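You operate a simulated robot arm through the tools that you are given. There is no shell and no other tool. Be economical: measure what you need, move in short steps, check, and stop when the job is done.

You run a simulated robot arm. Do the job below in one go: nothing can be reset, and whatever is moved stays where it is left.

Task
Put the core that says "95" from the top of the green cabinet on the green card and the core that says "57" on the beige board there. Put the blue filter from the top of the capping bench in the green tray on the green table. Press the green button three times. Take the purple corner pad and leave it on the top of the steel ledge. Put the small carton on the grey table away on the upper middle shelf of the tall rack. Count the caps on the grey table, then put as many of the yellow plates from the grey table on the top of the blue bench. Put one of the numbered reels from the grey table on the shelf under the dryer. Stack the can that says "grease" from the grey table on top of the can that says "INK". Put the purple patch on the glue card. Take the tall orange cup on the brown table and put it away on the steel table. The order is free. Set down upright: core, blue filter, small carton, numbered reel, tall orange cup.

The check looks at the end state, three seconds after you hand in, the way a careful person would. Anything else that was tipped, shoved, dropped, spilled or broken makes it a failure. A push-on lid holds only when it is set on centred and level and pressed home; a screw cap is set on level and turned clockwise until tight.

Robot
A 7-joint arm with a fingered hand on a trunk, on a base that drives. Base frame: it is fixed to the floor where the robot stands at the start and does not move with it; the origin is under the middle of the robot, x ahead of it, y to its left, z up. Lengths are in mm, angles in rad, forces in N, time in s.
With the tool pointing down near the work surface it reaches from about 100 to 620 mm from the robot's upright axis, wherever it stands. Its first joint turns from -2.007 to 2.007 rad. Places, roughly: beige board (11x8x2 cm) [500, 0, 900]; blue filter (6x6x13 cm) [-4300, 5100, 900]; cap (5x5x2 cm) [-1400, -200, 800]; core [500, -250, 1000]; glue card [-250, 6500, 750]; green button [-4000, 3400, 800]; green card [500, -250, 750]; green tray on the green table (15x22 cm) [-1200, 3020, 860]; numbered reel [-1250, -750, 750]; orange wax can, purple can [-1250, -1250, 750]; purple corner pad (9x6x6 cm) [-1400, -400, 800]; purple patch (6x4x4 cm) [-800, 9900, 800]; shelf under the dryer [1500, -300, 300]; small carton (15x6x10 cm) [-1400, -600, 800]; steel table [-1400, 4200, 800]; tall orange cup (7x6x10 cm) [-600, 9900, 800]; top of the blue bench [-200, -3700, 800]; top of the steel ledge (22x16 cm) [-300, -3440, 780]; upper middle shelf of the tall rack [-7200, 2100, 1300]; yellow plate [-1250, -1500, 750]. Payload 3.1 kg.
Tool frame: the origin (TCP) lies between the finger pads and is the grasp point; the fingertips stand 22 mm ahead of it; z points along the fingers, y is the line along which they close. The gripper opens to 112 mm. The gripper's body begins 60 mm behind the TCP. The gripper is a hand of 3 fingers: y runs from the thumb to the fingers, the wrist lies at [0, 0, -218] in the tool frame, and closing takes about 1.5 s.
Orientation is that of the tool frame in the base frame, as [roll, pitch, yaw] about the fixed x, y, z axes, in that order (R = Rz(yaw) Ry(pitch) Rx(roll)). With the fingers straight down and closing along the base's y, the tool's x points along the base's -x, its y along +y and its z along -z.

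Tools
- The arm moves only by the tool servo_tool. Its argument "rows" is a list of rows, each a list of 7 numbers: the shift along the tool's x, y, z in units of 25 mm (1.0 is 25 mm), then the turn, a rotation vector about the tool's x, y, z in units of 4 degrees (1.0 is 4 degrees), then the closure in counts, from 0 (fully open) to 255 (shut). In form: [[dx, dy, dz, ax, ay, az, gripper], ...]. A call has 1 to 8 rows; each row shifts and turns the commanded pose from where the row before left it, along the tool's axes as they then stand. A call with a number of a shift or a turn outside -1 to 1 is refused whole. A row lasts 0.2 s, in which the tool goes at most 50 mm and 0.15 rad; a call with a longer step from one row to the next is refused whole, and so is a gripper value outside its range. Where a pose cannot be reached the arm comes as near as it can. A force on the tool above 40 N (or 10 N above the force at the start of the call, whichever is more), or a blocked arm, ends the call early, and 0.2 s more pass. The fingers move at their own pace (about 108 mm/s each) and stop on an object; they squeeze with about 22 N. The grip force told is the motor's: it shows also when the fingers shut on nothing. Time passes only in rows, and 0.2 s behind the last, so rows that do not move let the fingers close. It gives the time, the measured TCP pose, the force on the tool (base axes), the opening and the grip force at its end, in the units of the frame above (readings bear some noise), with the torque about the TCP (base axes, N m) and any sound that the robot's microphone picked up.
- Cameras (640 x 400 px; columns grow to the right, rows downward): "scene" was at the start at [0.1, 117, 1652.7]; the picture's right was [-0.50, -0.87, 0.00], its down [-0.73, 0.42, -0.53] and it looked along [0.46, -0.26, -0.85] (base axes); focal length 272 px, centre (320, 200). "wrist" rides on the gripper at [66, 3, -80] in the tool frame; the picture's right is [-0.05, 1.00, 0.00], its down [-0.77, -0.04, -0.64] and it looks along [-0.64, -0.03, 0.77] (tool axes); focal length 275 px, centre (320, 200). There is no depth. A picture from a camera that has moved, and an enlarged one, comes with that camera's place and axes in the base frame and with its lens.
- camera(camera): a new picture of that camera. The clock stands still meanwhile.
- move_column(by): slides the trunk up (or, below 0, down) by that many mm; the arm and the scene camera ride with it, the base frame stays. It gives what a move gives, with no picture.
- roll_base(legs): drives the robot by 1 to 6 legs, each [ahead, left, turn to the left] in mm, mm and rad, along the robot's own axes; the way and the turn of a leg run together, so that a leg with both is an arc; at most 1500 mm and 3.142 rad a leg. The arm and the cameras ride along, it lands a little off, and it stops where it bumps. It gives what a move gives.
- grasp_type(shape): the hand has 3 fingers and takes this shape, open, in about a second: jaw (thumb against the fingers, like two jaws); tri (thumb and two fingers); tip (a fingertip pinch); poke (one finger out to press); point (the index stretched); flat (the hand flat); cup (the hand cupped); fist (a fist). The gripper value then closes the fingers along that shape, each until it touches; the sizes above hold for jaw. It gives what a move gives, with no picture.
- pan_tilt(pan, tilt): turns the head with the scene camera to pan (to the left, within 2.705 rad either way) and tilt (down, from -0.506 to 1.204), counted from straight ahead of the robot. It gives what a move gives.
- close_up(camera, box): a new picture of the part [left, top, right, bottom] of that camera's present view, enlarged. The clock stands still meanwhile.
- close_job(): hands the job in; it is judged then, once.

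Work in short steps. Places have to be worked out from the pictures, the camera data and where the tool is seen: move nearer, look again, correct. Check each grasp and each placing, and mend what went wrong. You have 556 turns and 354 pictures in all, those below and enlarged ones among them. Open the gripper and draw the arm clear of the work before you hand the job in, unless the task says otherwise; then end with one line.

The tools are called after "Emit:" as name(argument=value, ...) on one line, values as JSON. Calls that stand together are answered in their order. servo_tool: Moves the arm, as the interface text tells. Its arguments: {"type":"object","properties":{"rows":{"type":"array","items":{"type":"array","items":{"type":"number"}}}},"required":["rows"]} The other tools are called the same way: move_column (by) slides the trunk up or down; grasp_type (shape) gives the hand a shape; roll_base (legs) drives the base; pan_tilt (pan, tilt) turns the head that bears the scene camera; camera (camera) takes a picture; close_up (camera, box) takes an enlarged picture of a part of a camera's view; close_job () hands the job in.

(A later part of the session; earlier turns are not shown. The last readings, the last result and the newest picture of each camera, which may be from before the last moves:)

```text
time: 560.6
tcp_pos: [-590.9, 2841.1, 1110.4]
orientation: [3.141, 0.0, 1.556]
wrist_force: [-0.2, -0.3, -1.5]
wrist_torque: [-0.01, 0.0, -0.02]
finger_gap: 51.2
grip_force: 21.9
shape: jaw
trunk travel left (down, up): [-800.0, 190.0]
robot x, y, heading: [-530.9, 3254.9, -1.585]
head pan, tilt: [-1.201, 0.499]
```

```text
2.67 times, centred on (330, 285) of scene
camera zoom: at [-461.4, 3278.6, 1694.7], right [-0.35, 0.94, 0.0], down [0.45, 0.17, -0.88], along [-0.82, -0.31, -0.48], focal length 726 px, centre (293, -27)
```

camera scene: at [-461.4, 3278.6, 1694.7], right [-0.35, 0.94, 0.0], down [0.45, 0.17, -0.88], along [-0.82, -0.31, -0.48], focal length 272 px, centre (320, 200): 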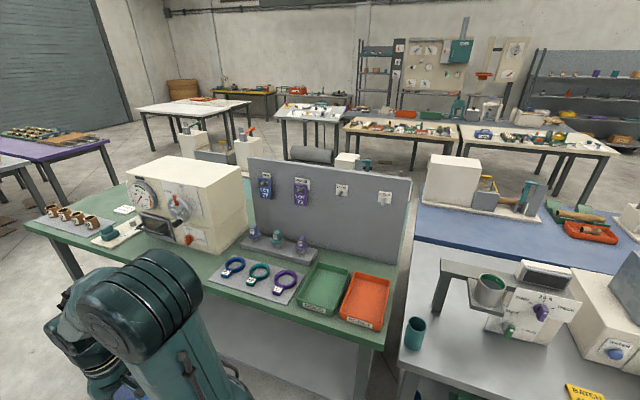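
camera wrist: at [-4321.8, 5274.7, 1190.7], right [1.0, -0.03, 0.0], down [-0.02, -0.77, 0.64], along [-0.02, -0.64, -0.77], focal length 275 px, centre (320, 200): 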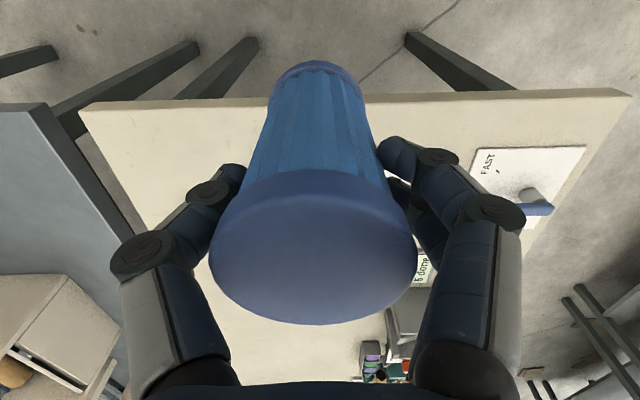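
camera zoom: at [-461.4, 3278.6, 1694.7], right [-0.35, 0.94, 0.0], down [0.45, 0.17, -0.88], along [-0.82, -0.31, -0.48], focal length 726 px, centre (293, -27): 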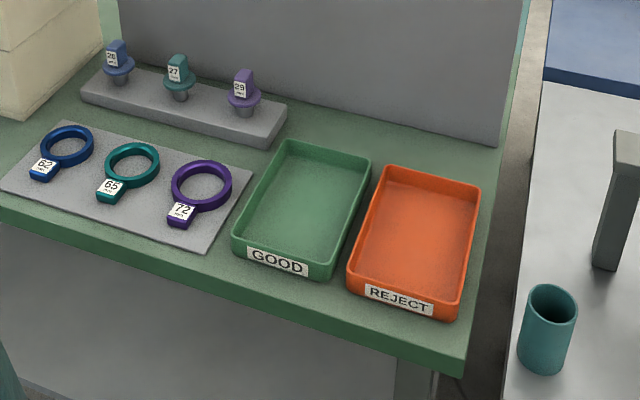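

The green GOOD tray's centre reads [-1211,3011]. I turn to face it and sidestep.

Emit:
roll_base(legs=[[0, 0, -1.557], [0, 240, 0], [90, 0, 0]])

Emit:
pan_tilt(pan=-0.1, tilt=0.85)

Emit:
camera(camera="scene")

Emit:
camera(camera="wrist")

```text
time: 566.8
tcp_pos: [-1026.9, 3053.6, 1110.3]
orientation: [-3.141, 0.0, 0.028]
wrist_force: [0.2, -0.4, -2.2]
wrist_torque: [0.02, 0.0, 0.01]
finger_gap: 51.1
grip_force: 21.6
shape: jaw
trunk travel left (down, up): [-800.0, 190.0]
robot x, y, heading: [-610.1, 3009.1, -3.107]
head pan, tilt: [-1.201, 0.499]
```

```text
time: 568.1
tcp_pos: [-1025.1, 3054.5, 1110.2]
orientation: [-3.141, 0.0, 0.027]
wrist_force: [0.6, -0.4, -1.0]
wrist_torque: [-0.02, 0.03, 0.0]
finger_gap: 50.7
grip_force: 22.0
shape: jaw
trunk travel left (down, up): [-800.0, 190.0]
robot x, y, heading: [-612.2, 3014.9, -3.107]
head pan, tilt: [-0.099, 0.85]
```

```text
173 pictures are left
camera scene: at [-624.3, 2863.9, 1664.8], right [0.07, 1.0, 0.0], down [0.75, -0.05, -0.66], along [-0.66, 0.04, -0.75], focal length 272 px, centre (320, 200)
```

scene: 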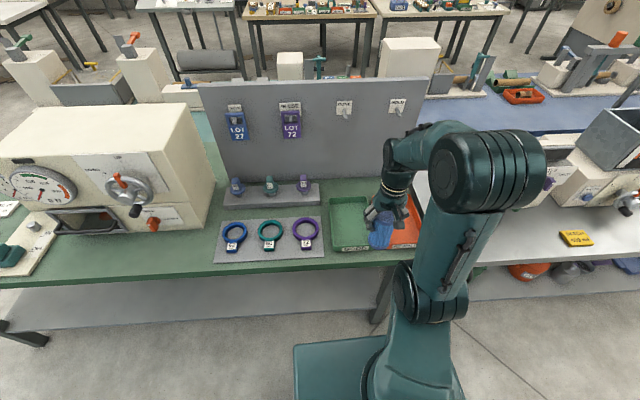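

```text
172 pictures are left
camera wrist: at [-960.4, 3053.6, 1190.8], right [-0.02, -1.0, 0.0], down [-0.77, 0.01, 0.64], along [-0.64, 0.01, -0.77], focal length 275 px, centre (320, 200)
```

wrist: 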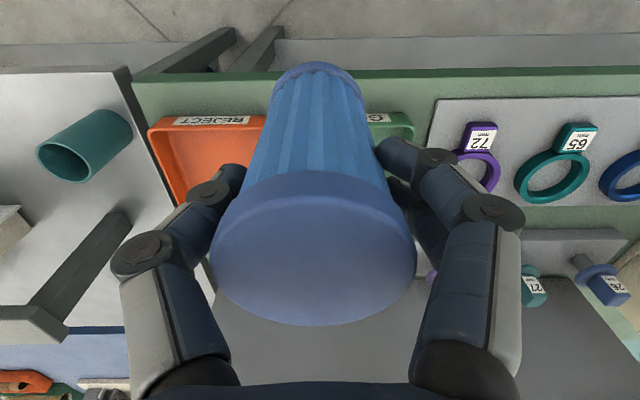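

Tray centre ≈ [-1216,3015]. Move over it.

Emit:
servo_tool(rows=[[-0.94, 0.18, 0, 0, 0, 0, 255], [-0.94, 0.18, 0, 0, 0, 0, 255], [-0.94, 0.18, 0, 0, 0, 0, 255], [-0.94, 0.18, 0, 0, 0, 0, 255], [-0.94, 0.18, 0, 0, 0, 0, 255], [-0.94, 0.18, 0, 0, 0, 0, 255], [-0.94, 0.18, 0, 0, 0, 0, 255], [-0.94, 0.18, 0, 0, 0, 0, 255]])

Emit:
camera(camera="wrist")

Emit:
camera(camera="scene")

```text
time: 569.9
tcp_pos: [-1214.1, 3011.7, 1110.6]
orientation: [3.141, -0.002, 0.028]
wrist_force: [-0.2, 1.0, -1.8]
wrist_torque: [0.0, 0.0, 0.02]
finger_gap: 51.1
grip_force: 22.1
shape: jaw
trunk travel left (down, up): [-800.0, 190.0]
robot x, y, heading: [-612.1, 3009.6, -3.108]
head pan, tilt: [-0.099, 0.85]
```

```text
171 pictures are left
camera wrist: at [-1148.6, 3011.7, 1190.2], right [-0.02, -1.0, 0.0], down [-0.77, 0.01, 0.63], along [-0.63, 0.01, -0.77], focal length 275 px, centre (320, 200)
```

wrist: 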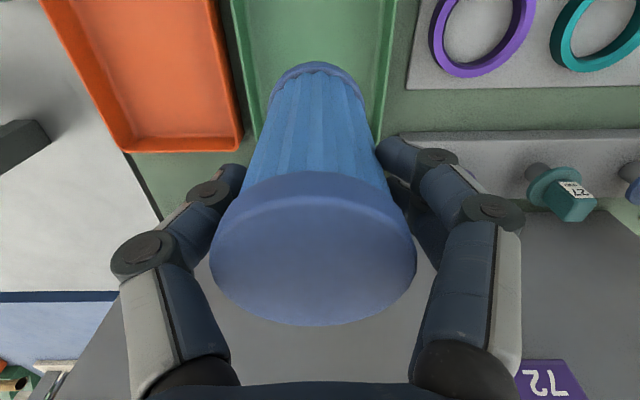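

```text
170 pictures are left
camera scene: at [-626.0, 2863.2, 1664.7], right [0.07, 1.0, 0.0], down [0.75, -0.05, -0.66], along [-0.66, 0.04, -0.75], focal length 272 px, centre (320, 200)
```

scene: 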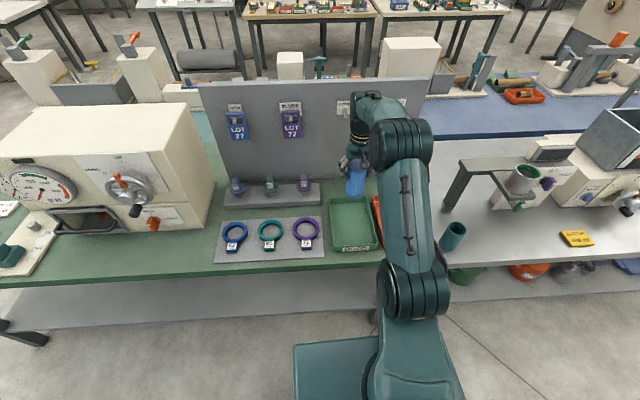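

Over the tray. Lower ~130 mm and check.

Emit:
servo_tool(rows=[[0, 0, 1, 0, 0, 0, 255], [0, 0, 1, 0, 0, 0, 255], [0, 0, 1, 0, 0, 0, 255], [0, 0, 1, 0, 0, 0, 255], [0, 0, 1, 0, 0, 0, 255], [0, 0, 0, 0, 0, 0, 255]])

Emit:
camera(camera="wrist")

Emit:
close_up(camera="scene", box=[290, 140, 410, 270])

```text
time: 571.3
tcp_pos: [-1212.6, 3011.7, 985.9]
orientation: [-3.141, -0.002, 0.028]
wrist_force: [0.5, -0.4, -2.1]
wrist_torque: [0.0, 0.01, 0.03]
finger_gap: 50.8
grip_force: 21.9
shape: jaw
trunk travel left (down, up): [-800.0, 190.0]
robot x, y, heading: [-613.0, 3012.1, -3.108]
head pan, tilt: [-0.099, 0.85]
```

```text
169 pictures are left
camera wrist: at [-1146.5, 3011.4, 1065.4], right [-0.02, -1.0, 0.0], down [-0.77, 0.01, 0.64], along [-0.64, 0.01, -0.77], focal length 275 px, centre (320, 200)
```

wrist: 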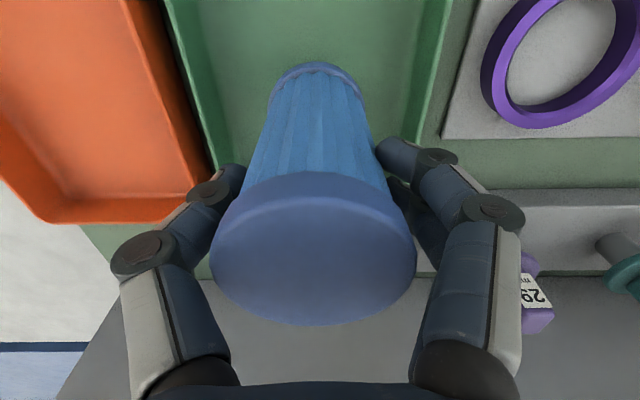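

```text
3.08 times, centred on (350, 205) of scene
camera zoom: at [-624.3, 2863.7, 1664.7], right [0.07, 1.0, 0.0], down [0.75, -0.05, -0.66], along [-0.66, 0.04, -0.75], focal length 837 px, centre (228, 185)
```

zoom: 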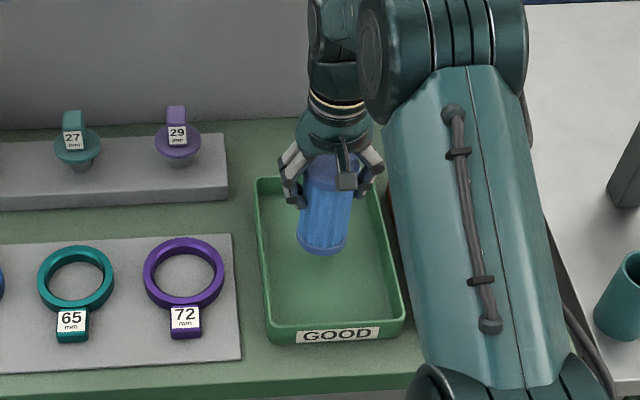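

Well inside the tray. Lower further to contact.

Emit:
servo_tool(rows=[[0, 0, 0.8, 0, 0, 0, 255], [0, 0, 0.6, 0, 0, 0, 255], [0, 0, 0.3, 0, 0, 0, 255], [0, 0, 0.2, 0, 0, 0, 255], [0, 0, 0.15, 0, 0, 0, 255], [0, 0, 0, 0, 0, 0, 255]])

```text
time: 572.7
tcp_pos: [-1212.2, 3011.8, 937.7]
orientation: [3.14, 0.006, 0.028]
wrist_force: [-4.7, -0.6, 32.7]
wrist_torque: [0.03, 0.08, -0.11]
finger_gap: 50.7
grip_force: 22.0
shape: jaw
trunk travel left (down, up): [-800.0, 190.0]
robot x, y, heading: [-611.3, 3010.0, -3.109]
head pan, tilt: [-0.099, 0.85]
```

Contact (33 N). Ease up, release, rise.

Emit:
servo_tool(rows=[[0, 0, -0.12, 0, 0, 0, 255], [0, 0, 0, 0, 0, 0, 255], [0, 0, 0, 0, 0, 0, 100], [0, 0, 0, 0, 0, 0, 60], [0, 0, 0, 0, 0, 0, 40], [0, 0, -0.6, 0, 0, 0, 40], [0, 0, -1, 0, 0, 0, 40], [0, 0, -1, 0, 0, 0, 40]])

Emit:
servo_tool(rows=[[0, 0, -1, 0, 0, 0, 0], [0, 0, -1, 0, 0, 0, 0], [0, 0, -1, 0, 0, 0, 0], [0, 0, -1, 0, 0, 0, 0], [1, 0, -1, 0, 0, 0, 0], [1, 0, 0, 0, 0, 0, 0], [1, 0, 0, 0, 0, 0, 0], [1, 0, 0, 0, 0, 0, 0]])

Emit:
servo_tool(rows=[[1, 0, 0, 0, 0, 0, 0], [1, 0, 0, 0, 0, 0, 0], [1, 0, 0, 0, 0, 0, 0]])

Emit:
camera(camera="scene")

Emit:
camera(camera="wrist")

```text
time: 574.5
tcp_pos: [-1212.4, 3011.6, 1001.0]
orientation: [-3.141, -0.001, 0.028]
wrist_force: [0.4, 0.6, -0.1]
wrist_torque: [-0.02, 0.01, 0.02]
finger_gap: 94.0
grip_force: 0.0
shape: jaw
trunk travel left (down, up): [-800.0, 190.0]
robot x, y, heading: [-612.6, 3008.7, -3.108]
head pan, tilt: [-0.099, 0.85]
```

```text
time: 576.3
tcp_pos: [-1111.7, 3015.9, 1126.1]
orientation: [-3.141, 0.0, 0.028]
wrist_force: [0.0, -0.7, -0.3]
wrist_torque: [0.04, -0.01, 0.04]
finger_gap: 111.7
grip_force: 0.1
shape: jaw
trunk travel left (down, up): [-800.0, 190.0]
robot x, y, heading: [-612.8, 3009.9, -3.105]
head pan, tilt: [-0.099, 0.85]
```

```text
time: 577.1
tcp_pos: [-1038.1, 3016.0, 1128.3]
orientation: [3.141, 0.0, 0.029]
wrist_force: [0.5, -1.1, 0.2]
wrist_torque: [0.02, 0.04, -0.01]
finger_gap: 111.6
grip_force: 0.0
shape: jaw
trunk travel left (down, up): [-800.0, 190.0]
robot x, y, heading: [-612.2, 3010.7, -3.112]
head pan, tilt: [-0.099, 0.85]
```

```text
167 pictures are left
camera scene: at [-623.0, 2863.8, 1664.8], right [0.07, 1.0, 0.0], down [0.75, -0.05, -0.66], along [-0.66, 0.04, -0.75], focal length 272 px, centre (320, 200)
```

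scene: 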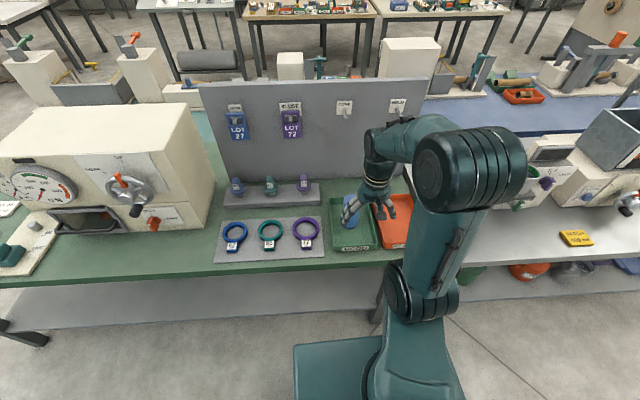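

```text
166 pictures are left
camera wrist: at [-972.5, 3015.9, 1207.6], right [-0.02, -1.0, 0.0], down [-0.77, 0.01, 0.64], along [-0.64, 0.01, -0.77], focal length 275 px, centre (320, 200)
```

wrist: 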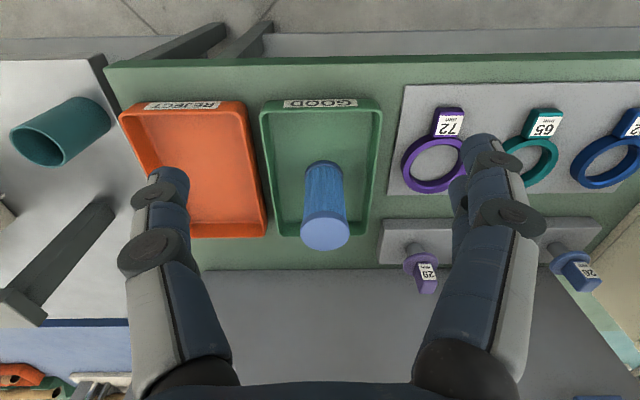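

Filter upright in the green tray. Now north to the brown table; drive to y≈5650 first and look.

Emit:
roll_base(legs=[[-200, 0, -0.03], [0, -1350, 0], [0, -1300, 0], [0, 0, -1.571]])

Emit:
pan_tilt(pan=0.0, tilt=0.3)

Emit:
camera(camera="scene")

```text
time: 594.9
tcp_pos: [-367.5, 6075.0, 1128.0]
orientation: [3.14, 0.0, -1.581]
wrist_force: [0.7, 0.8, 0.2]
wrist_torque: [0.01, 0.0, 0.0]
finger_gap: 112.1
grip_force: 0.0
shape: jaw
trunk travel left (down, up): [-800.0, 190.0]
robot x, y, heading: [-391.1, 5649.7, 1.562]
head pan, tilt: [-0.099, 0.85]
```

```text
time: 595.9
tcp_pos: [-367.5, 6073.1, 1126.5]
orientation: [-3.141, -0.002, -1.582]
wrist_force: [-0.6, -0.1, -0.4]
wrist_torque: [0.0, -0.01, 0.0]
finger_gap: 112.3
grip_force: 0.1
shape: jaw
trunk travel left (down, up): [-800.0, 190.0]
robot x, y, heading: [-392.4, 5646.3, 1.563]
head pan, tilt: [0.0, 0.3]
```

```text
165 pictures are left
camera scene: at [-542.2, 5679.3, 1713.0], right [1.0, -0.01, 0.0], down [0.0, -0.3, -0.95], along [0.01, 0.95, -0.3], focal length 272 px, centre (320, 200)
```

scene: 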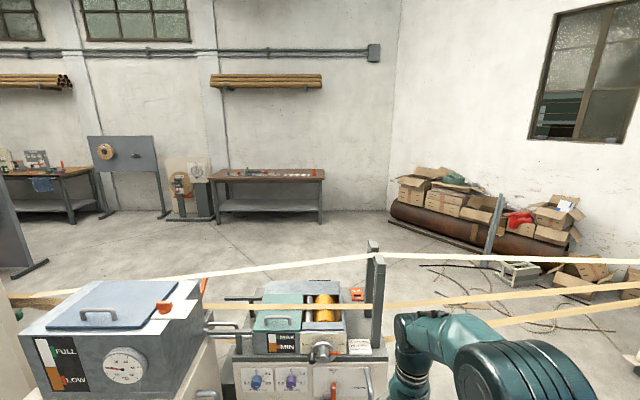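

A machine with web strips crossing lies north. I zoom and look left and right for a way round.

Emit:
close_up(camera="scene", box=[190, 220, 420, 400])

Emit:
pan_tilt(pan=0.9, tilt=0.3)

Emit:
camera(camera="scene")

Emit:
pan_tilt(pan=-0.9, tilt=0.3)

Emit:
camera(camera="scene")

```text
2.22 times, centred on (305, 310) of scene
camera zoom: at [-542.2, 5679.3, 1713.0], right [1.0, -0.01, 0.0], down [0.0, -0.3, -0.95], along [0.01, 0.95, -0.3], focal length 605 px, centre (353, -44)
```

zoom: 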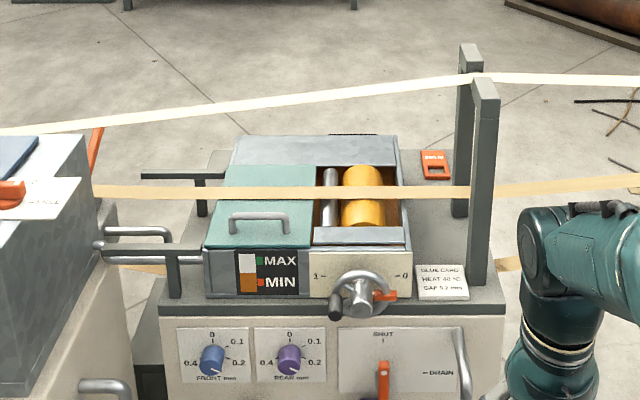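

```text
time: 597.1
tcp_pos: [-368.1, 6074.1, 1127.9]
orientation: [3.14, 0.0, -1.583]
wrist_force: [0.0, 0.5, 0.3]
wrist_torque: [0.02, 0.01, 0.02]
finger_gap: 112.0
grip_force: 0.2
shape: jaw
trunk travel left (down, up): [-800.0, 190.0]
robot x, y, heading: [-390.0, 5646.2, 1.563]
head pan, tilt: [0.901, 0.3]
```

```text
163 pictures are left
camera scene: at [-615.5, 5644.4, 1713.1], right [0.63, 0.78, 0.0], down [0.23, -0.19, -0.96], along [-0.74, 0.6, -0.3], focal length 272 px, centre (320, 200)
```

scene: 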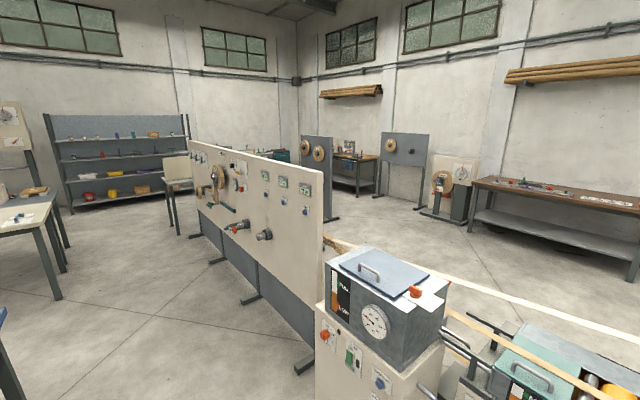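

```text
time: 598.9
tcp_pos: [-367.2, 6073.6, 1126.9]
orientation: [-3.141, 0.001, -1.581]
wrist_force: [0.4, 0.2, 0.0]
wrist_torque: [-0.03, 0.03, 0.0]
finger_gap: 112.0
grip_force: 0.1
shape: jaw
trunk travel left (down, up): [-800.0, 190.0]
robot x, y, heading: [-390.3, 5644.7, 1.565]
head pan, tilt: [-0.901, 0.3]
```

```text
162 pictures are left
camera scene: at [-469.3, 5643.5, 1713.1], right [0.62, -0.79, 0.0], down [-0.23, -0.18, -0.96], along [0.75, 0.59, -0.3], focal length 272 px, centre (320, 200)
```

scene: 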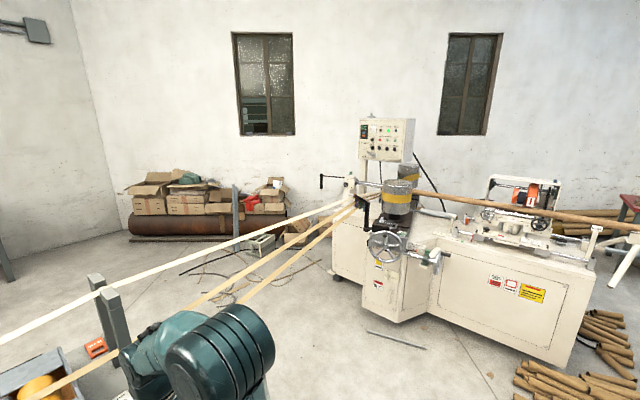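

The glue card is on the glue machine's front right; the patch and cup are on the brown table behind. The webs block the direct way, so I go round the west end of the LINER panel. Drive west along y≈5750 first.

Emit:
roll_base(legs=[[0, 1450, 0], [0, 1450, 0], [0, 1450, 0]])

Emit:
pan_tilt(pan=0.0, tilt=0.4)

Emit:
camera(camera="scene")

```text
time: 619.9
tcp_pos: [-4742.9, 6158.2, 1126.6]
orientation: [-3.142, 0.0, -1.602]
wrist_force: [-0.2, -0.2, 0.5]
wrist_torque: [0.04, -0.01, 0.0]
finger_gap: 111.9
grip_force: 0.0
shape: jaw
trunk travel left (down, up): [-800.0, 190.0]
robot x, y, heading: [-4775.0, 5731.9, 1.548]
head pan, tilt: [-0.901, 0.3]
```

```text
time: 621.1
tcp_pos: [-4742.6, 6158.1, 1125.7]
orientation: [3.141, 0.001, -1.603]
wrist_force: [0.6, 0.1, 0.0]
wrist_torque: [-0.01, 0.05, 0.02]
finger_gap: 111.8
grip_force: 0.1
shape: jaw
trunk travel left (down, up): [-800.0, 190.0]
robot x, y, heading: [-4771.7, 5727.3, 1.541]
head pan, tilt: [0.0, 0.4]
```

```text
161 pictures are left
camera scene: at [-4924.6, 5766.4, 1703.9], right [1.0, -0.03, 0.0], down [-0.01, -0.39, -0.92], along [0.03, 0.92, -0.39], focal length 272 px, centre (320, 200)
```

scene: 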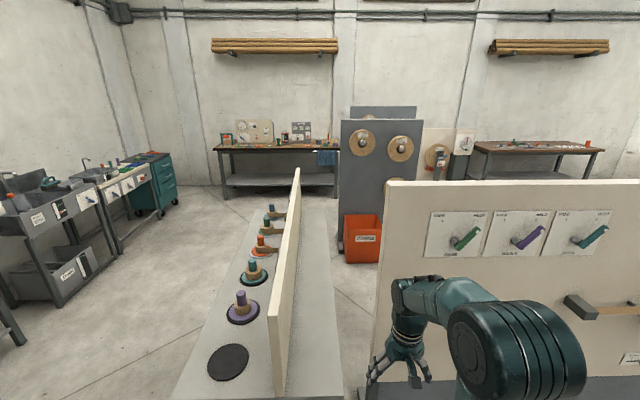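

West side of the board table is free. Route: west to x≈-5950, north to y≈9000, then east. I drive in stages.

Emit:
roll_base(legs=[[0, 0, 0.03], [0, 1180, 0], [1400, 0, 0], [1400, 0, 0]])

Emit:
pan_tilt(pan=-0.9, tilt=0.35)

Emit:
camera(camera="scene")

```text
time: 640.4
tcp_pos: [-5873.1, 8959.4, 1127.4]
orientation: [-3.141, 0.0, -1.593]
wrist_force: [0.0, 0.7, -0.5]
wrist_torque: [0.01, 0.0, 0.04]
finger_gap: 111.8
grip_force: 0.0
shape: jaw
trunk travel left (down, up): [-800.0, 190.0]
robot x, y, heading: [-5898.3, 8534.5, 1.555]
head pan, tilt: [0.0, 0.4]
```

```text
time: 641.6
tcp_pos: [-5873.4, 8960.0, 1126.3]
orientation: [3.141, 0.0, -1.593]
wrist_force: [0.3, 0.1, 0.0]
wrist_torque: [0.01, 0.01, 0.01]
finger_gap: 111.9
grip_force: 0.0
shape: jaw
trunk travel left (down, up): [-800.0, 190.0]
robot x, y, heading: [-5900.7, 8533.9, 1.559]
head pan, tilt: [-0.901, 0.351]
```

```text
160 pictures are left
camera scene: at [-5979.5, 8530.8, 1708.4], right [0.61, -0.79, 0.0], down [-0.27, -0.21, -0.94], along [0.75, 0.57, -0.34], focal length 272 px, centre (320, 200)
```

scene: 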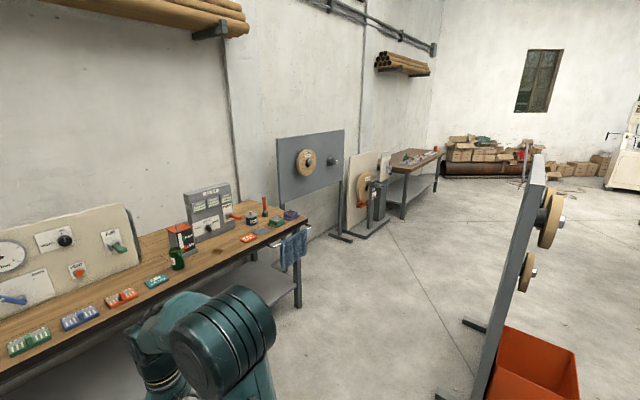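

Passage between bench (y>9750) and stand (y<8660). Drive to y≈9170, then east.

Emit:
roll_base(legs=[[630, 0, 0.012], [0, -1300, 0], [0, -1300, 0], [0, -1300, 0], [0, -1200, 0]])

Emit:
pan_tilt(pan=0.0, tilt=0.7)

Emit:
camera(camera="scene")

```text
time: 669.5
tcp_pos: [-729.9, 9534.8, 1127.4]
orientation: [3.141, -0.001, -1.554]
wrist_force: [-0.2, 0.7, 0.0]
wrist_torque: [-0.02, -0.02, -0.01]
finger_gap: 112.2
grip_force: 0.1
shape: jaw
trunk travel left (down, up): [-800.0, 190.0]
robot x, y, heading: [-741.2, 9107.1, 1.594]
head pan, tilt: [-0.901, 0.351]
```

```text
time: 670.7
tcp_pos: [-730.6, 9534.8, 1126.2]
orientation: [-3.141, 0.001, -1.553]
wrist_force: [-0.6, 0.9, -0.4]
wrist_torque: [0.0, 0.0, -0.01]
finger_gap: 111.8
grip_force: 0.0
shape: jaw
trunk travel left (down, up): [-800.0, 190.0]
robot x, y, heading: [-740.2, 9105.7, 1.593]
head pan, tilt: [0.0, 0.7]
```

```text
159 pictures are left
camera scene: at [-894.1, 9126.4, 1677.0], right [1.0, 0.02, 0.0], down [0.01, -0.64, -0.77], along [-0.02, 0.76, -0.64], focal length 272 px, centre (320, 200)
```

scene: 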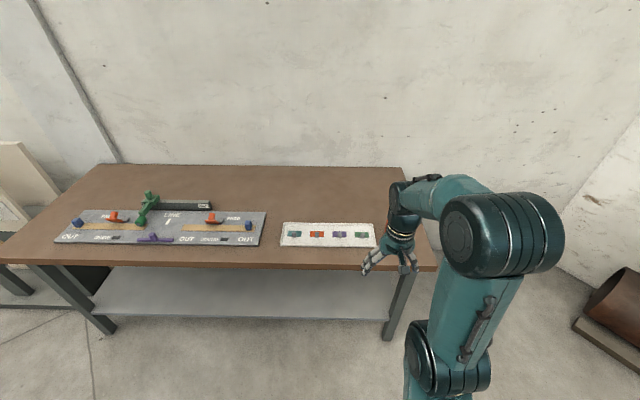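

I look with the wrist camera and enlarge the colour patches.

Emit:
camera(camera="wrist")

Emit:
close_up(camera="scene", box=[270, 205, 400, 275])

```text
158 pictures are left
camera wrist: at [-733.0, 9468.7, 1207.3], right [-1.0, 0.03, 0.0], down [0.02, 0.77, 0.64], along [0.02, 0.64, -0.77], focal length 275 px, centre (320, 200)
```

wrist: 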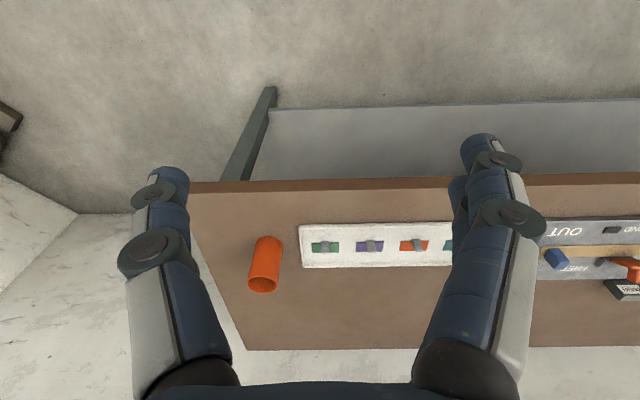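

```text
4.92 times, centred on (335, 240) of scene
camera zoom: at [-894.1, 9126.4, 1677.0], right [1.0, 0.02, 0.0], down [0.01, -0.64, -0.77], along [-0.02, 0.76, -0.64], focal length 1340 px, centre (246, 3)
```

zoom: 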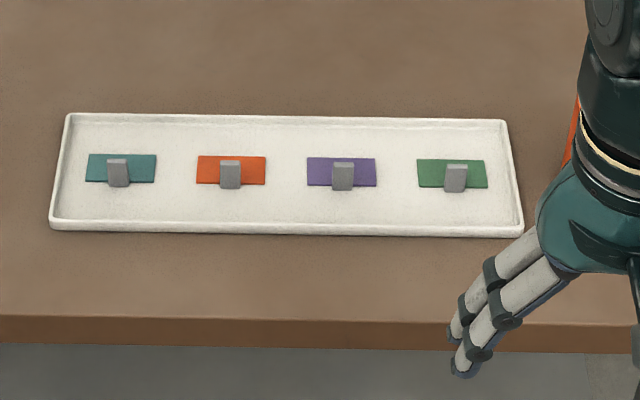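

Patches have a grey grip tab. The purple one's tab is at about [-827,9884]. I drive closer: ahead 225, left 85.

Emit:
roll_base(legs=[[225, 80, -0.022]])

Emit:
camera(camera="wrist")

Emit:
camera(camera="scene")

```text
time: 672.4
tcp_pos: [-802.5, 9759.2, 1128.0]
orientation: [3.141, 0.0, -1.575]
wrist_force: [0.1, -0.5, 0.0]
wrist_torque: [-0.02, -0.01, -0.01]
finger_gap: 112.1
grip_force: 0.1
shape: jaw
trunk travel left (down, up): [-800.0, 190.0]
robot x, y, heading: [-820.7, 9330.0, 1.568]
head pan, tilt: [0.0, 0.7]
```

```text
156 pictures are left
camera wrist: at [-806.8, 9693.5, 1207.3], right [-1.0, 0.05, 0.0], down [0.04, 0.77, 0.64], along [0.03, 0.63, -0.77], focal length 275 px, centre (320, 200)
```

wrist: 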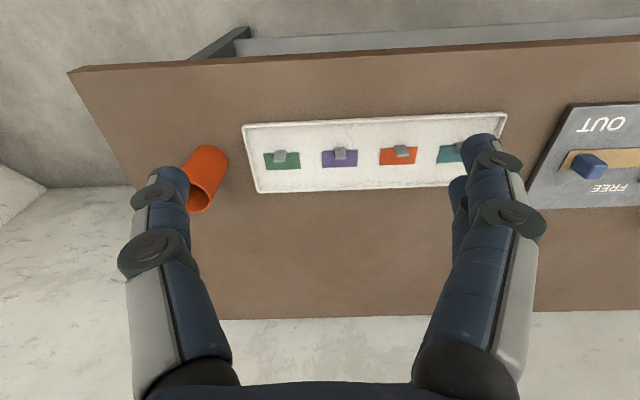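

```text
155 pictures are left
camera scene: at [-975.4, 9354.9, 1677.0], right [1.0, 0.0, 0.0], down [0.0, -0.64, -0.76], along [0.0, 0.76, -0.64], focal length 272 px, centre (320, 200)
```

scene: 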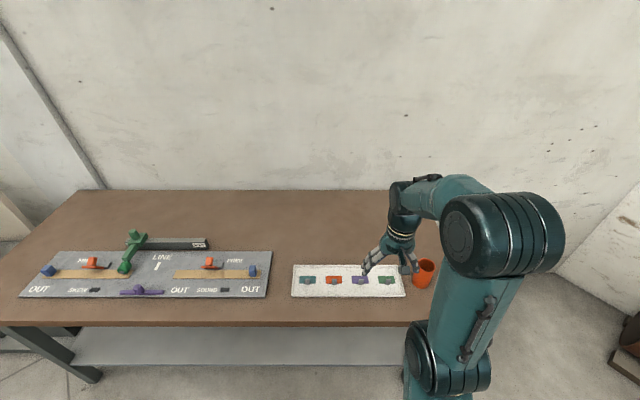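

Better estimate: patch at [-827,9937], z≈800. Drive 60 more ahead, then bring the tool over it.

Emit:
roll_base(legs=[[60, 0, 0]])

Emit:
servo_tool(rows=[[-0.9, 0.2, 0.5, 0, 0, 0, 0], [-0.9, 0.2, 1, 0, 0, 0, 0], [-0.9, 0.2, 1, 0, 0, 0, 0], [-0.9, 0.2, 1, 0, 0, 0, 0], [-0.9, 0.1, 1, 0, 0, 0, 0], [0, 0, 1, 0, 0, 0, 0], [0, 0, 0, 0, 0, 0, 0]])

Emit:
camera(camera="wrist")

```text
time: 673.4
tcp_pos: [-802.3, 9820.7, 1126.4]
orientation: [3.141, -0.002, -1.574]
wrist_force: [-0.4, 0.4, -0.1]
wrist_torque: [-0.03, 0.02, 0.01]
finger_gap: 111.8
grip_force: 0.0
shape: jaw
trunk travel left (down, up): [-800.0, 190.0]
robot x, y, heading: [-822.0, 9393.6, 1.569]
head pan, tilt: [0.0, 0.7]
```

```text
time: 675.0
tcp_pos: [-823.2, 9932.2, 991.8]
orientation: [-3.142, 0.001, -1.576]
wrist_force: [0.3, -0.2, 0.7]
wrist_torque: [-0.04, -0.01, -0.05]
finger_gap: 112.0
grip_force: 0.0
shape: jaw
trunk travel left (down, up): [-800.0, 190.0]
robot x, y, heading: [-821.9, 9392.6, 1.568]
head pan, tilt: [0.0, 0.7]
```

```text
154 pictures are left
camera wrist: at [-827.9, 9867.2, 1070.8], right [-1.0, 0.05, 0.0], down [0.04, 0.77, 0.64], along [0.03, 0.64, -0.77], focal length 275 px, centre (320, 200)
```

wrist: 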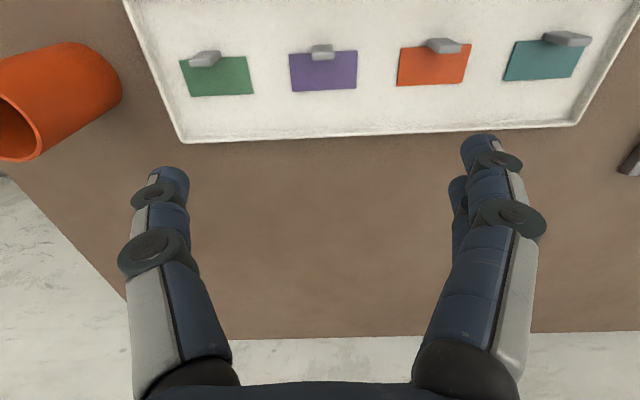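

The tab sits at the near edge of the patch, about [-827,9914]. I narrow the fingers to ~60 mm, align, and go down stepwise.

Emit:
servo_tool(rows=[[0.36, 0.16, 0, 0, 0, 0, 120], [0.36, 0, 1, 0, 0, 0, 120], [0, 0, 1, 0, 0, 0, 120], [0, 0, 1, 0, 0, 0, 120], [0, 0, 1, 0, 0, 0, 120], [0, 0, 0.6, 0, 0, 0, 120], [0, 0, 0, 0, 0, 0, 120]])

Emit:
camera(camera="wrist")

```text
time: 676.6
tcp_pos: [-828.6, 9915.2, 876.0]
orientation: [3.141, 0.0, -1.574]
wrist_force: [-0.2, -0.5, 0.4]
wrist_torque: [0.01, -0.06, 0.0]
finger_gap: 60.0
grip_force: 0.0
shape: jaw
trunk travel left (down, up): [-800.0, 190.0]
robot x, y, heading: [-823.9, 9391.8, 1.572]
head pan, tilt: [0.0, 0.7]
```

```text
153 pictures are left
camera wrist: at [-833.0, 9849.6, 955.7], right [-1.0, 0.05, 0.0], down [0.04, 0.77, 0.64], along [0.03, 0.64, -0.77], focal length 275 px, centre (320, 200)
```

wrist: 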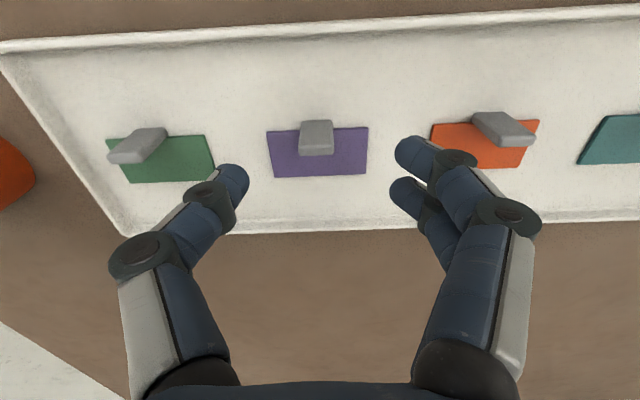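

Tab top ≈ z 825 at y≈9920. Shift 5 mm and go down to z≈828, checking force.

Emit:
servo_tool(rows=[[-0.2, 0, 0.6, 0, 0, 0, 120], [0, 0, 0.6, 0, 0, 0, 120], [0, 0, 0.4, 0, 0, 0, 120], [0, 0, 0.3, 0, 0, 0, 120], [0, 0, 0, 0, 0, 0, 120]])

Emit:
camera(camera="wrist")

```text
time: 677.8
tcp_pos: [-828.1, 9920.6, 826.6]
orientation: [-3.141, 0.001, -1.577]
wrist_force: [0.1, -0.1, 1.5]
wrist_torque: [-0.03, 0.11, -0.01]
finger_gap: 59.7
grip_force: 0.1
shape: jaw
trunk travel left (down, up): [-800.0, 190.0]
robot x, y, heading: [-822.9, 9390.3, 1.57]
head pan, tilt: [0.0, 0.7]
```

```text
152 pictures are left
camera wrist: at [-832.5, 9854.9, 907.3], right [-1.0, 0.05, 0.0], down [0.04, 0.77, 0.64], along [0.03, 0.64, -0.77], focal length 275 px, centre (320, 200)
```

wrist: 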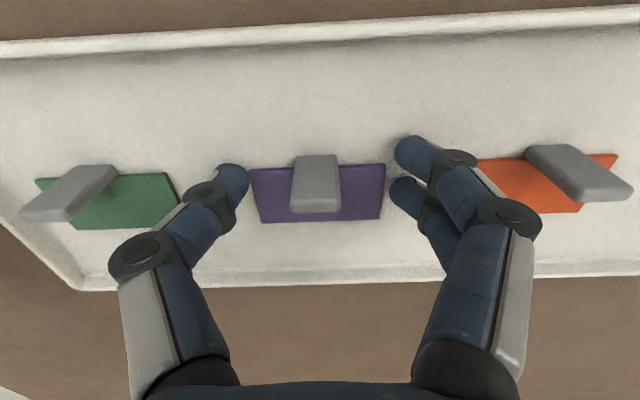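

Raise 4 mm so the tips clear the base sheet, then close on the tab.

Emit:
servo_tool(rows=[[0, 0, -0.16, 0, 0, 0, 120], [0, 0, 0, 0, 0, 0, 255], [0, 0, 0, 0, 0, 0, 255], [0, 0, 0, 0, 0, 0, 255], [0, 0, 0, 0, 0, 0, 255], [0, 0, 0, 0, 0, 0, 255]])

Emit:
camera(camera="wrist")

```text
time: 679.2
tcp_pos: [-829.2, 9920.3, 831.5]
orientation: [3.141, 0.001, -1.575]
wrist_force: [-0.1, 0.0, 0.0]
wrist_torque: [0.0, -0.03, 0.01]
finger_gap: 0.1
grip_force: 22.0
shape: jaw
trunk travel left (down, up): [-800.0, 190.0]
robot x, y, heading: [-822.0, 9391.9, 1.57]
head pan, tilt: [0.0, 0.7]
```

```text
151 pictures are left
camera wrist: at [-832.8, 9854.5, 911.3], right [-1.0, 0.05, 0.0], down [0.04, 0.77, 0.64], along [0.03, 0.63, -0.77], focal length 275 px, centre (320, 200)
```

wrist: 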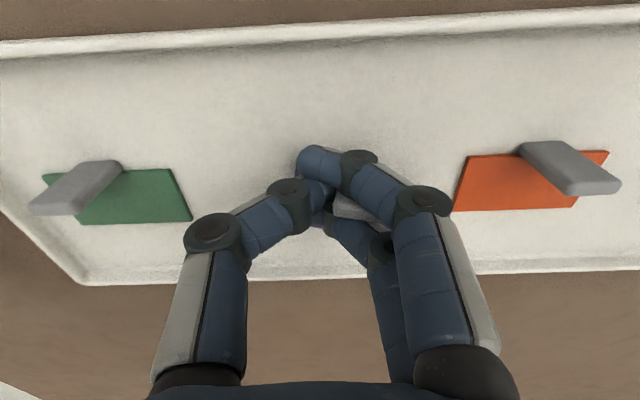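

The fingers closed on nothing (gap 0.1). Open and look.

Emit:
servo_tool(rows=[[0, 0, -0.2, 0, 0, 0, 120], [0, 0, -0.5, 0, 0, 0, 120], [0, 0, -1, 0, 0, 0, 120], [0, 0, 0, 0, 0, 0, 120]])

Emit:
camera(camera="wrist")

Emit:
close_up(camera="scene", box=[280, 240, 420, 320])

```text
time: 680.2
tcp_pos: [-828.1, 9918.1, 872.4]
orientation: [-3.142, -0.004, -1.574]
wrist_force: [0.9, -0.9, 0.1]
wrist_torque: [0.01, 0.01, 0.0]
finger_gap: 58.7
grip_force: 0.1
shape: jaw
trunk travel left (down, up): [-800.0, 190.0]
robot x, y, heading: [-819.1, 9392.5, 1.568]
head pan, tilt: [0.0, 0.7]
```

```text
150 pictures are left
camera wrist: at [-833.1, 9854.3, 953.1], right [-1.0, 0.05, 0.0], down [0.04, 0.77, 0.63], along [0.03, 0.63, -0.77], focal length 275 px, centre (320, 200)
```

wrist: 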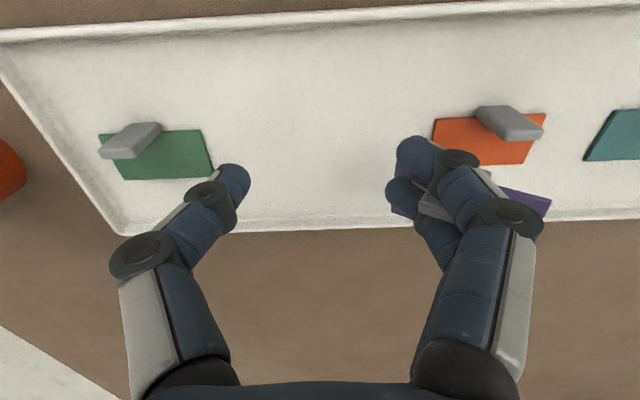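

```text
4.57 times, centred on (350, 280) of scene
camera zoom: at [-975.3, 9416.6, 1677.0], right [1.0, 0.0, 0.0], down [0.0, -0.64, -0.76], along [0.0, 0.76, -0.64], focal length 1244 px, centre (183, -166)
```

zoom: 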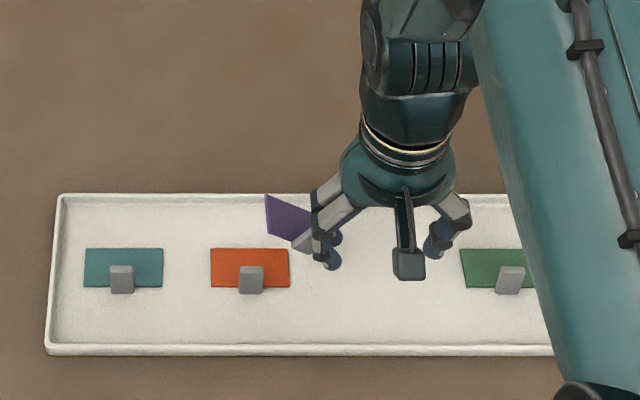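

Emit:
close_up(camera="wrist", box=[360, 100, 580, 260])

Emit:
close_up(camera="scene", box=[325, 250, 405, 310])

```text
2.50 times, centred on (470, 180) of wrist
camera zoom: at [-833.1, 9854.3, 953.1], right [-1.0, 0.05, 0.0], down [0.04, 0.77, 0.63], along [0.03, 0.63, -0.77], focal length 688 px, centre (-55, 250)
```

zoom: 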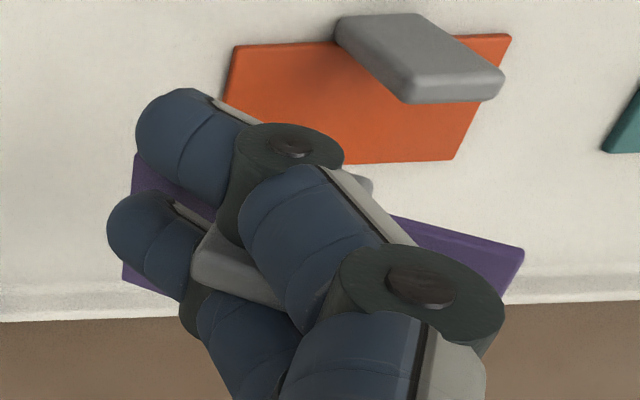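

```text
6.67 times, centred on (365, 280) of scene
camera zoom: at [-975.3, 9416.6, 1677.0], right [1.0, 0.0, 0.0], down [0.0, -0.64, -0.76], along [0.0, 0.76, -0.64], focal length 1814 px, centre (20, -333)
```

zoom: 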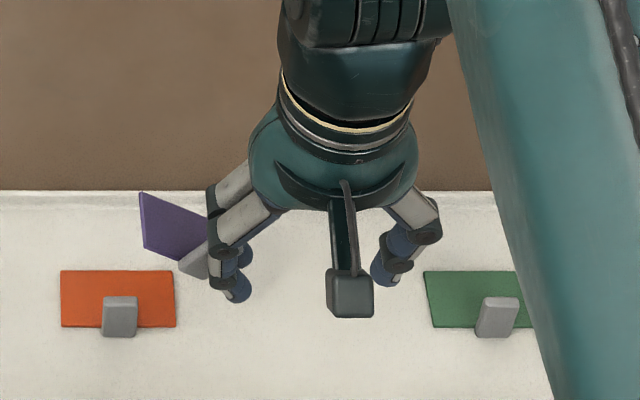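

The tab is wedged between the two fingers and the patch hangs lifted. I move +x 45 mm over the free part of its tray, then lower it to the floor of the tray.

Emit:
servo_tool(rows=[[0, -0.3, 0, 0, 0, 0, 120], [0, -0.5, 0, 0, 0, 0, 120], [0, -0.5, 0, 0, 0, 0, 120], [0, -0.5, 0, 0, 0, 0, 120], [0, 0, 0.3, 0, 0, 0, 120], [0, 0, 0.3, 0, 0, 0, 120], [0, 0, 0.3, 0, 0, 0, 120], [0, 0, 0, 0, 0, 0, 120]])

Emit:
camera(camera="wrist")

Emit:
close_up(camera="scene", box=[325, 250, 405, 310])

```text
time: 682.0
tcp_pos: [-784.7, 9920.5, 852.2]
orientation: [-3.141, 0.002, -1.576]
wrist_force: [0.4, 0.7, -1.1]
wrist_torque: [0.02, -0.01, -0.01]
finger_gap: 58.5
grip_force: 0.1
shape: jaw
trunk travel left (down, up): [-800.0, 190.0]
robot x, y, heading: [-821.7, 9394.4, 1.571]
head pan, tilt: [0.0, 0.7]
```

```text
146 pictures are left
camera wrist: at [-788.6, 9855.3, 932.3], right [-1.0, 0.05, 0.0], down [0.04, 0.77, 0.64], along [0.03, 0.64, -0.77], focal length 275 px, centre (320, 200)
```

wrist: 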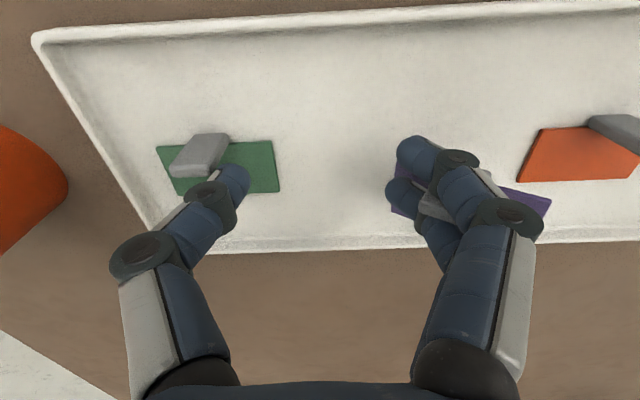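

```text
6.67 times, centred on (365, 280) of scene
camera zoom: at [-975.2, 9416.0, 1677.0], right [1.0, 0.0, 0.0], down [0.0, -0.64, -0.76], along [0.0, 0.76, -0.64], focal length 1814 px, centre (20, -333)
```

zoom: 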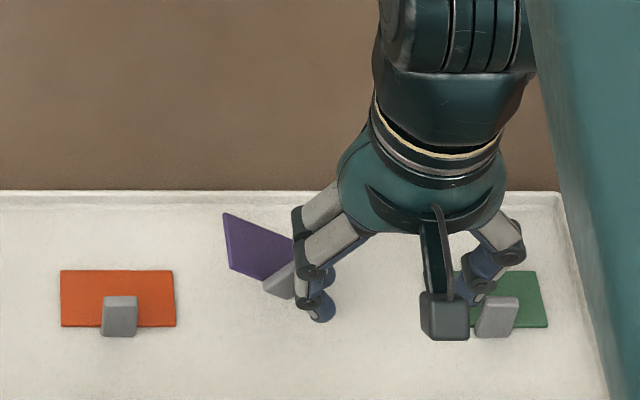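

Shift back 12 mm so the thumb clears the green patch, then lower in small steps.

Emit:
servo_tool(rows=[[0, 0.48, 0, 0, 0, 0, 120], [0, 0, 0.3, 0, 0, 0, 120], [0, 0, 0.2, 0, 0, 0, 120], [0, 0, 0.16, 0, 0, 0, 120], [0, 0, 0, 0, 0, 0, 120]])

Emit:
camera(camera="wrist")

Emit:
close_up(camera="scene", box=[325, 250, 405, 310])

```text
time: 683.2
tcp_pos: [-796.6, 9920.1, 833.7]
orientation: [3.14, 0.0, -1.574]
wrist_force: [-1.3, 0.2, 1.6]
wrist_torque: [0.01, 0.08, 0.03]
finger_gap: 59.3
grip_force: 0.1
shape: jaw
trunk travel left (down, up): [-800.0, 190.0]
robot x, y, heading: [-822.8, 9393.1, 1.571]
head pan, tilt: [0.0, 0.7]
```

```text
144 pictures are left
camera wrist: at [-800.8, 9854.0, 915.1], right [-1.0, 0.05, 0.0], down [0.04, 0.77, 0.64], along [0.03, 0.64, -0.77], focal length 275 px, centre (320, 200)
```

wrist: 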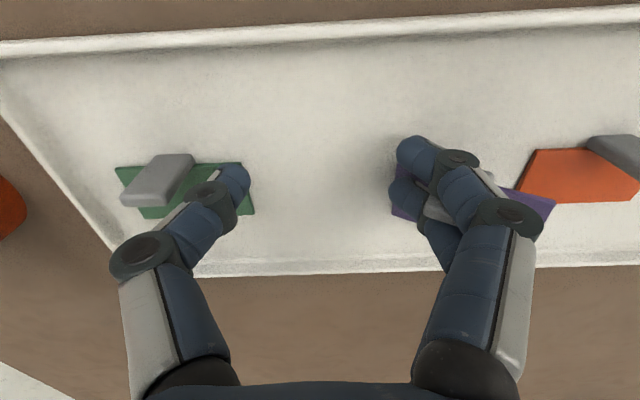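

```text
6.67 times, centred on (365, 280) of scene
camera zoom: at [-975.3, 9415.7, 1677.0], right [1.0, 0.0, 0.0], down [0.0, -0.64, -0.77], along [0.0, 0.77, -0.64], focal length 1814 px, centre (20, -333)
```

zoom: 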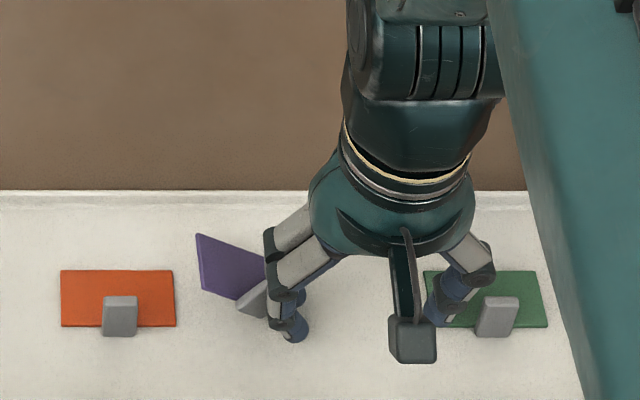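

Emit:
close_up(camera="wrist", box=[370, 120, 570, 270])

Emit:
close_up(camera="wrist", box=[100, 130, 280, 260])

```text
2.67 times, centred on (470, 195) of wrist
camera zoom: at [-800.8, 9854.0, 915.1], right [-1.0, 0.05, 0.0], down [0.04, 0.77, 0.64], along [0.03, 0.64, -0.77], focal length 734 px, centre (-80, 213)
```

zoom: 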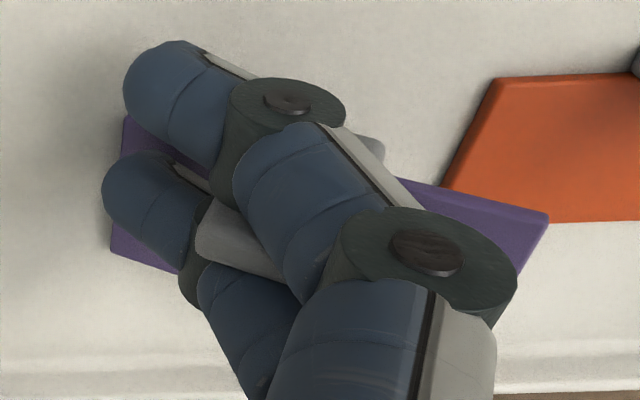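

```text
3.08 times, centred on (190, 195) of wrist
camera zoom: at [-800.8, 9854.0, 915.1], right [-1.0, 0.05, 0.0], down [0.04, 0.77, 0.64], along [0.03, 0.64, -0.77], focal length 847 px, centre (720, 215)
```

zoom: 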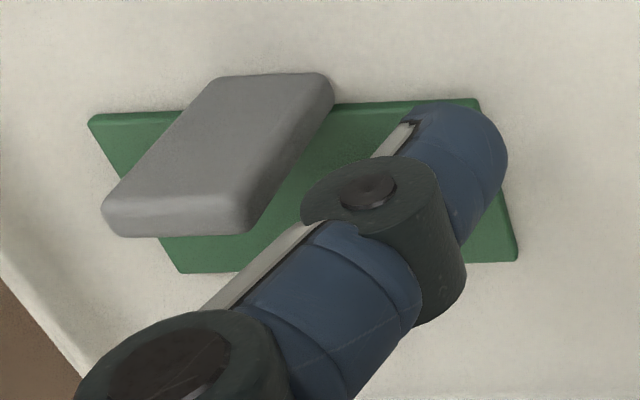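

The tab slipped between the two fingers (it is thin in y). I raise a bit, shift 18 mm toward me so the thumb clears the green patch, and lower again.

Emit:
servo_tool(rows=[[0, 0, -0.3, 0, 0, 0, 120], [0.36, 0, 0, 0, 0, 0, 120], [0.36, 0, 0, 0, 0, 0, 120], [0, 0, 0.3, 0, 0, 0, 120], [0, 0, 0.16, 0, 0, 0, 120], [0, 0, 0, 0, 0, 0, 120]])

Emit:
camera(camera="wrist")

Emit:
close_up(camera="scene", box=[325, 250, 405, 310])

```text
time: 684.6
tcp_pos: [-796.0, 9900.9, 831.7]
orientation: [3.141, 0.001, -1.574]
wrist_force: [-0.5, 0.3, 7.2]
wrist_torque: [0.07, 0.27, -0.02]
finger_gap: 58.6
grip_force: 0.0
shape: jaw
trunk travel left (down, up): [-800.0, 190.0]
robot x, y, heading: [-827.4, 9396.1, 1.573]
head pan, tilt: [0.0, 0.7]
```

```text
140 pictures are left
camera wrist: at [-800.0, 9835.8, 911.3], right [-1.0, 0.05, 0.0], down [0.04, 0.77, 0.64], along [0.03, 0.64, -0.77], focal length 275 px, centre (320, 200)
```

wrist: 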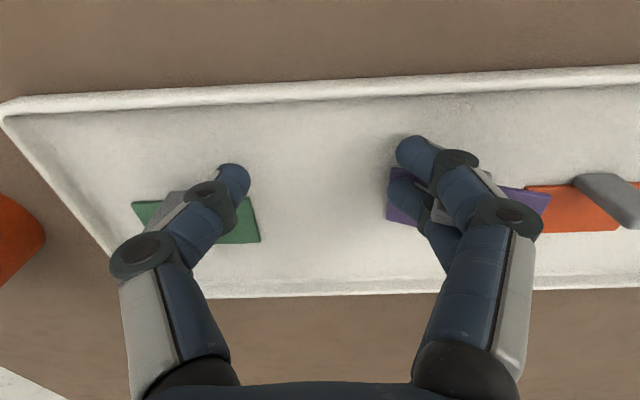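

```text
6.67 times, centred on (365, 280) of scene
camera zoom: at [-975.4, 9414.9, 1677.1], right [1.0, 0.0, 0.0], down [0.0, -0.64, -0.77], along [0.0, 0.77, -0.64], focal length 1814 px, centre (20, -333)
```

zoom: 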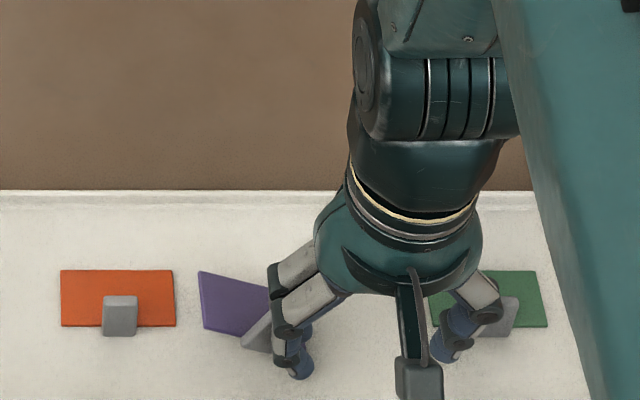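

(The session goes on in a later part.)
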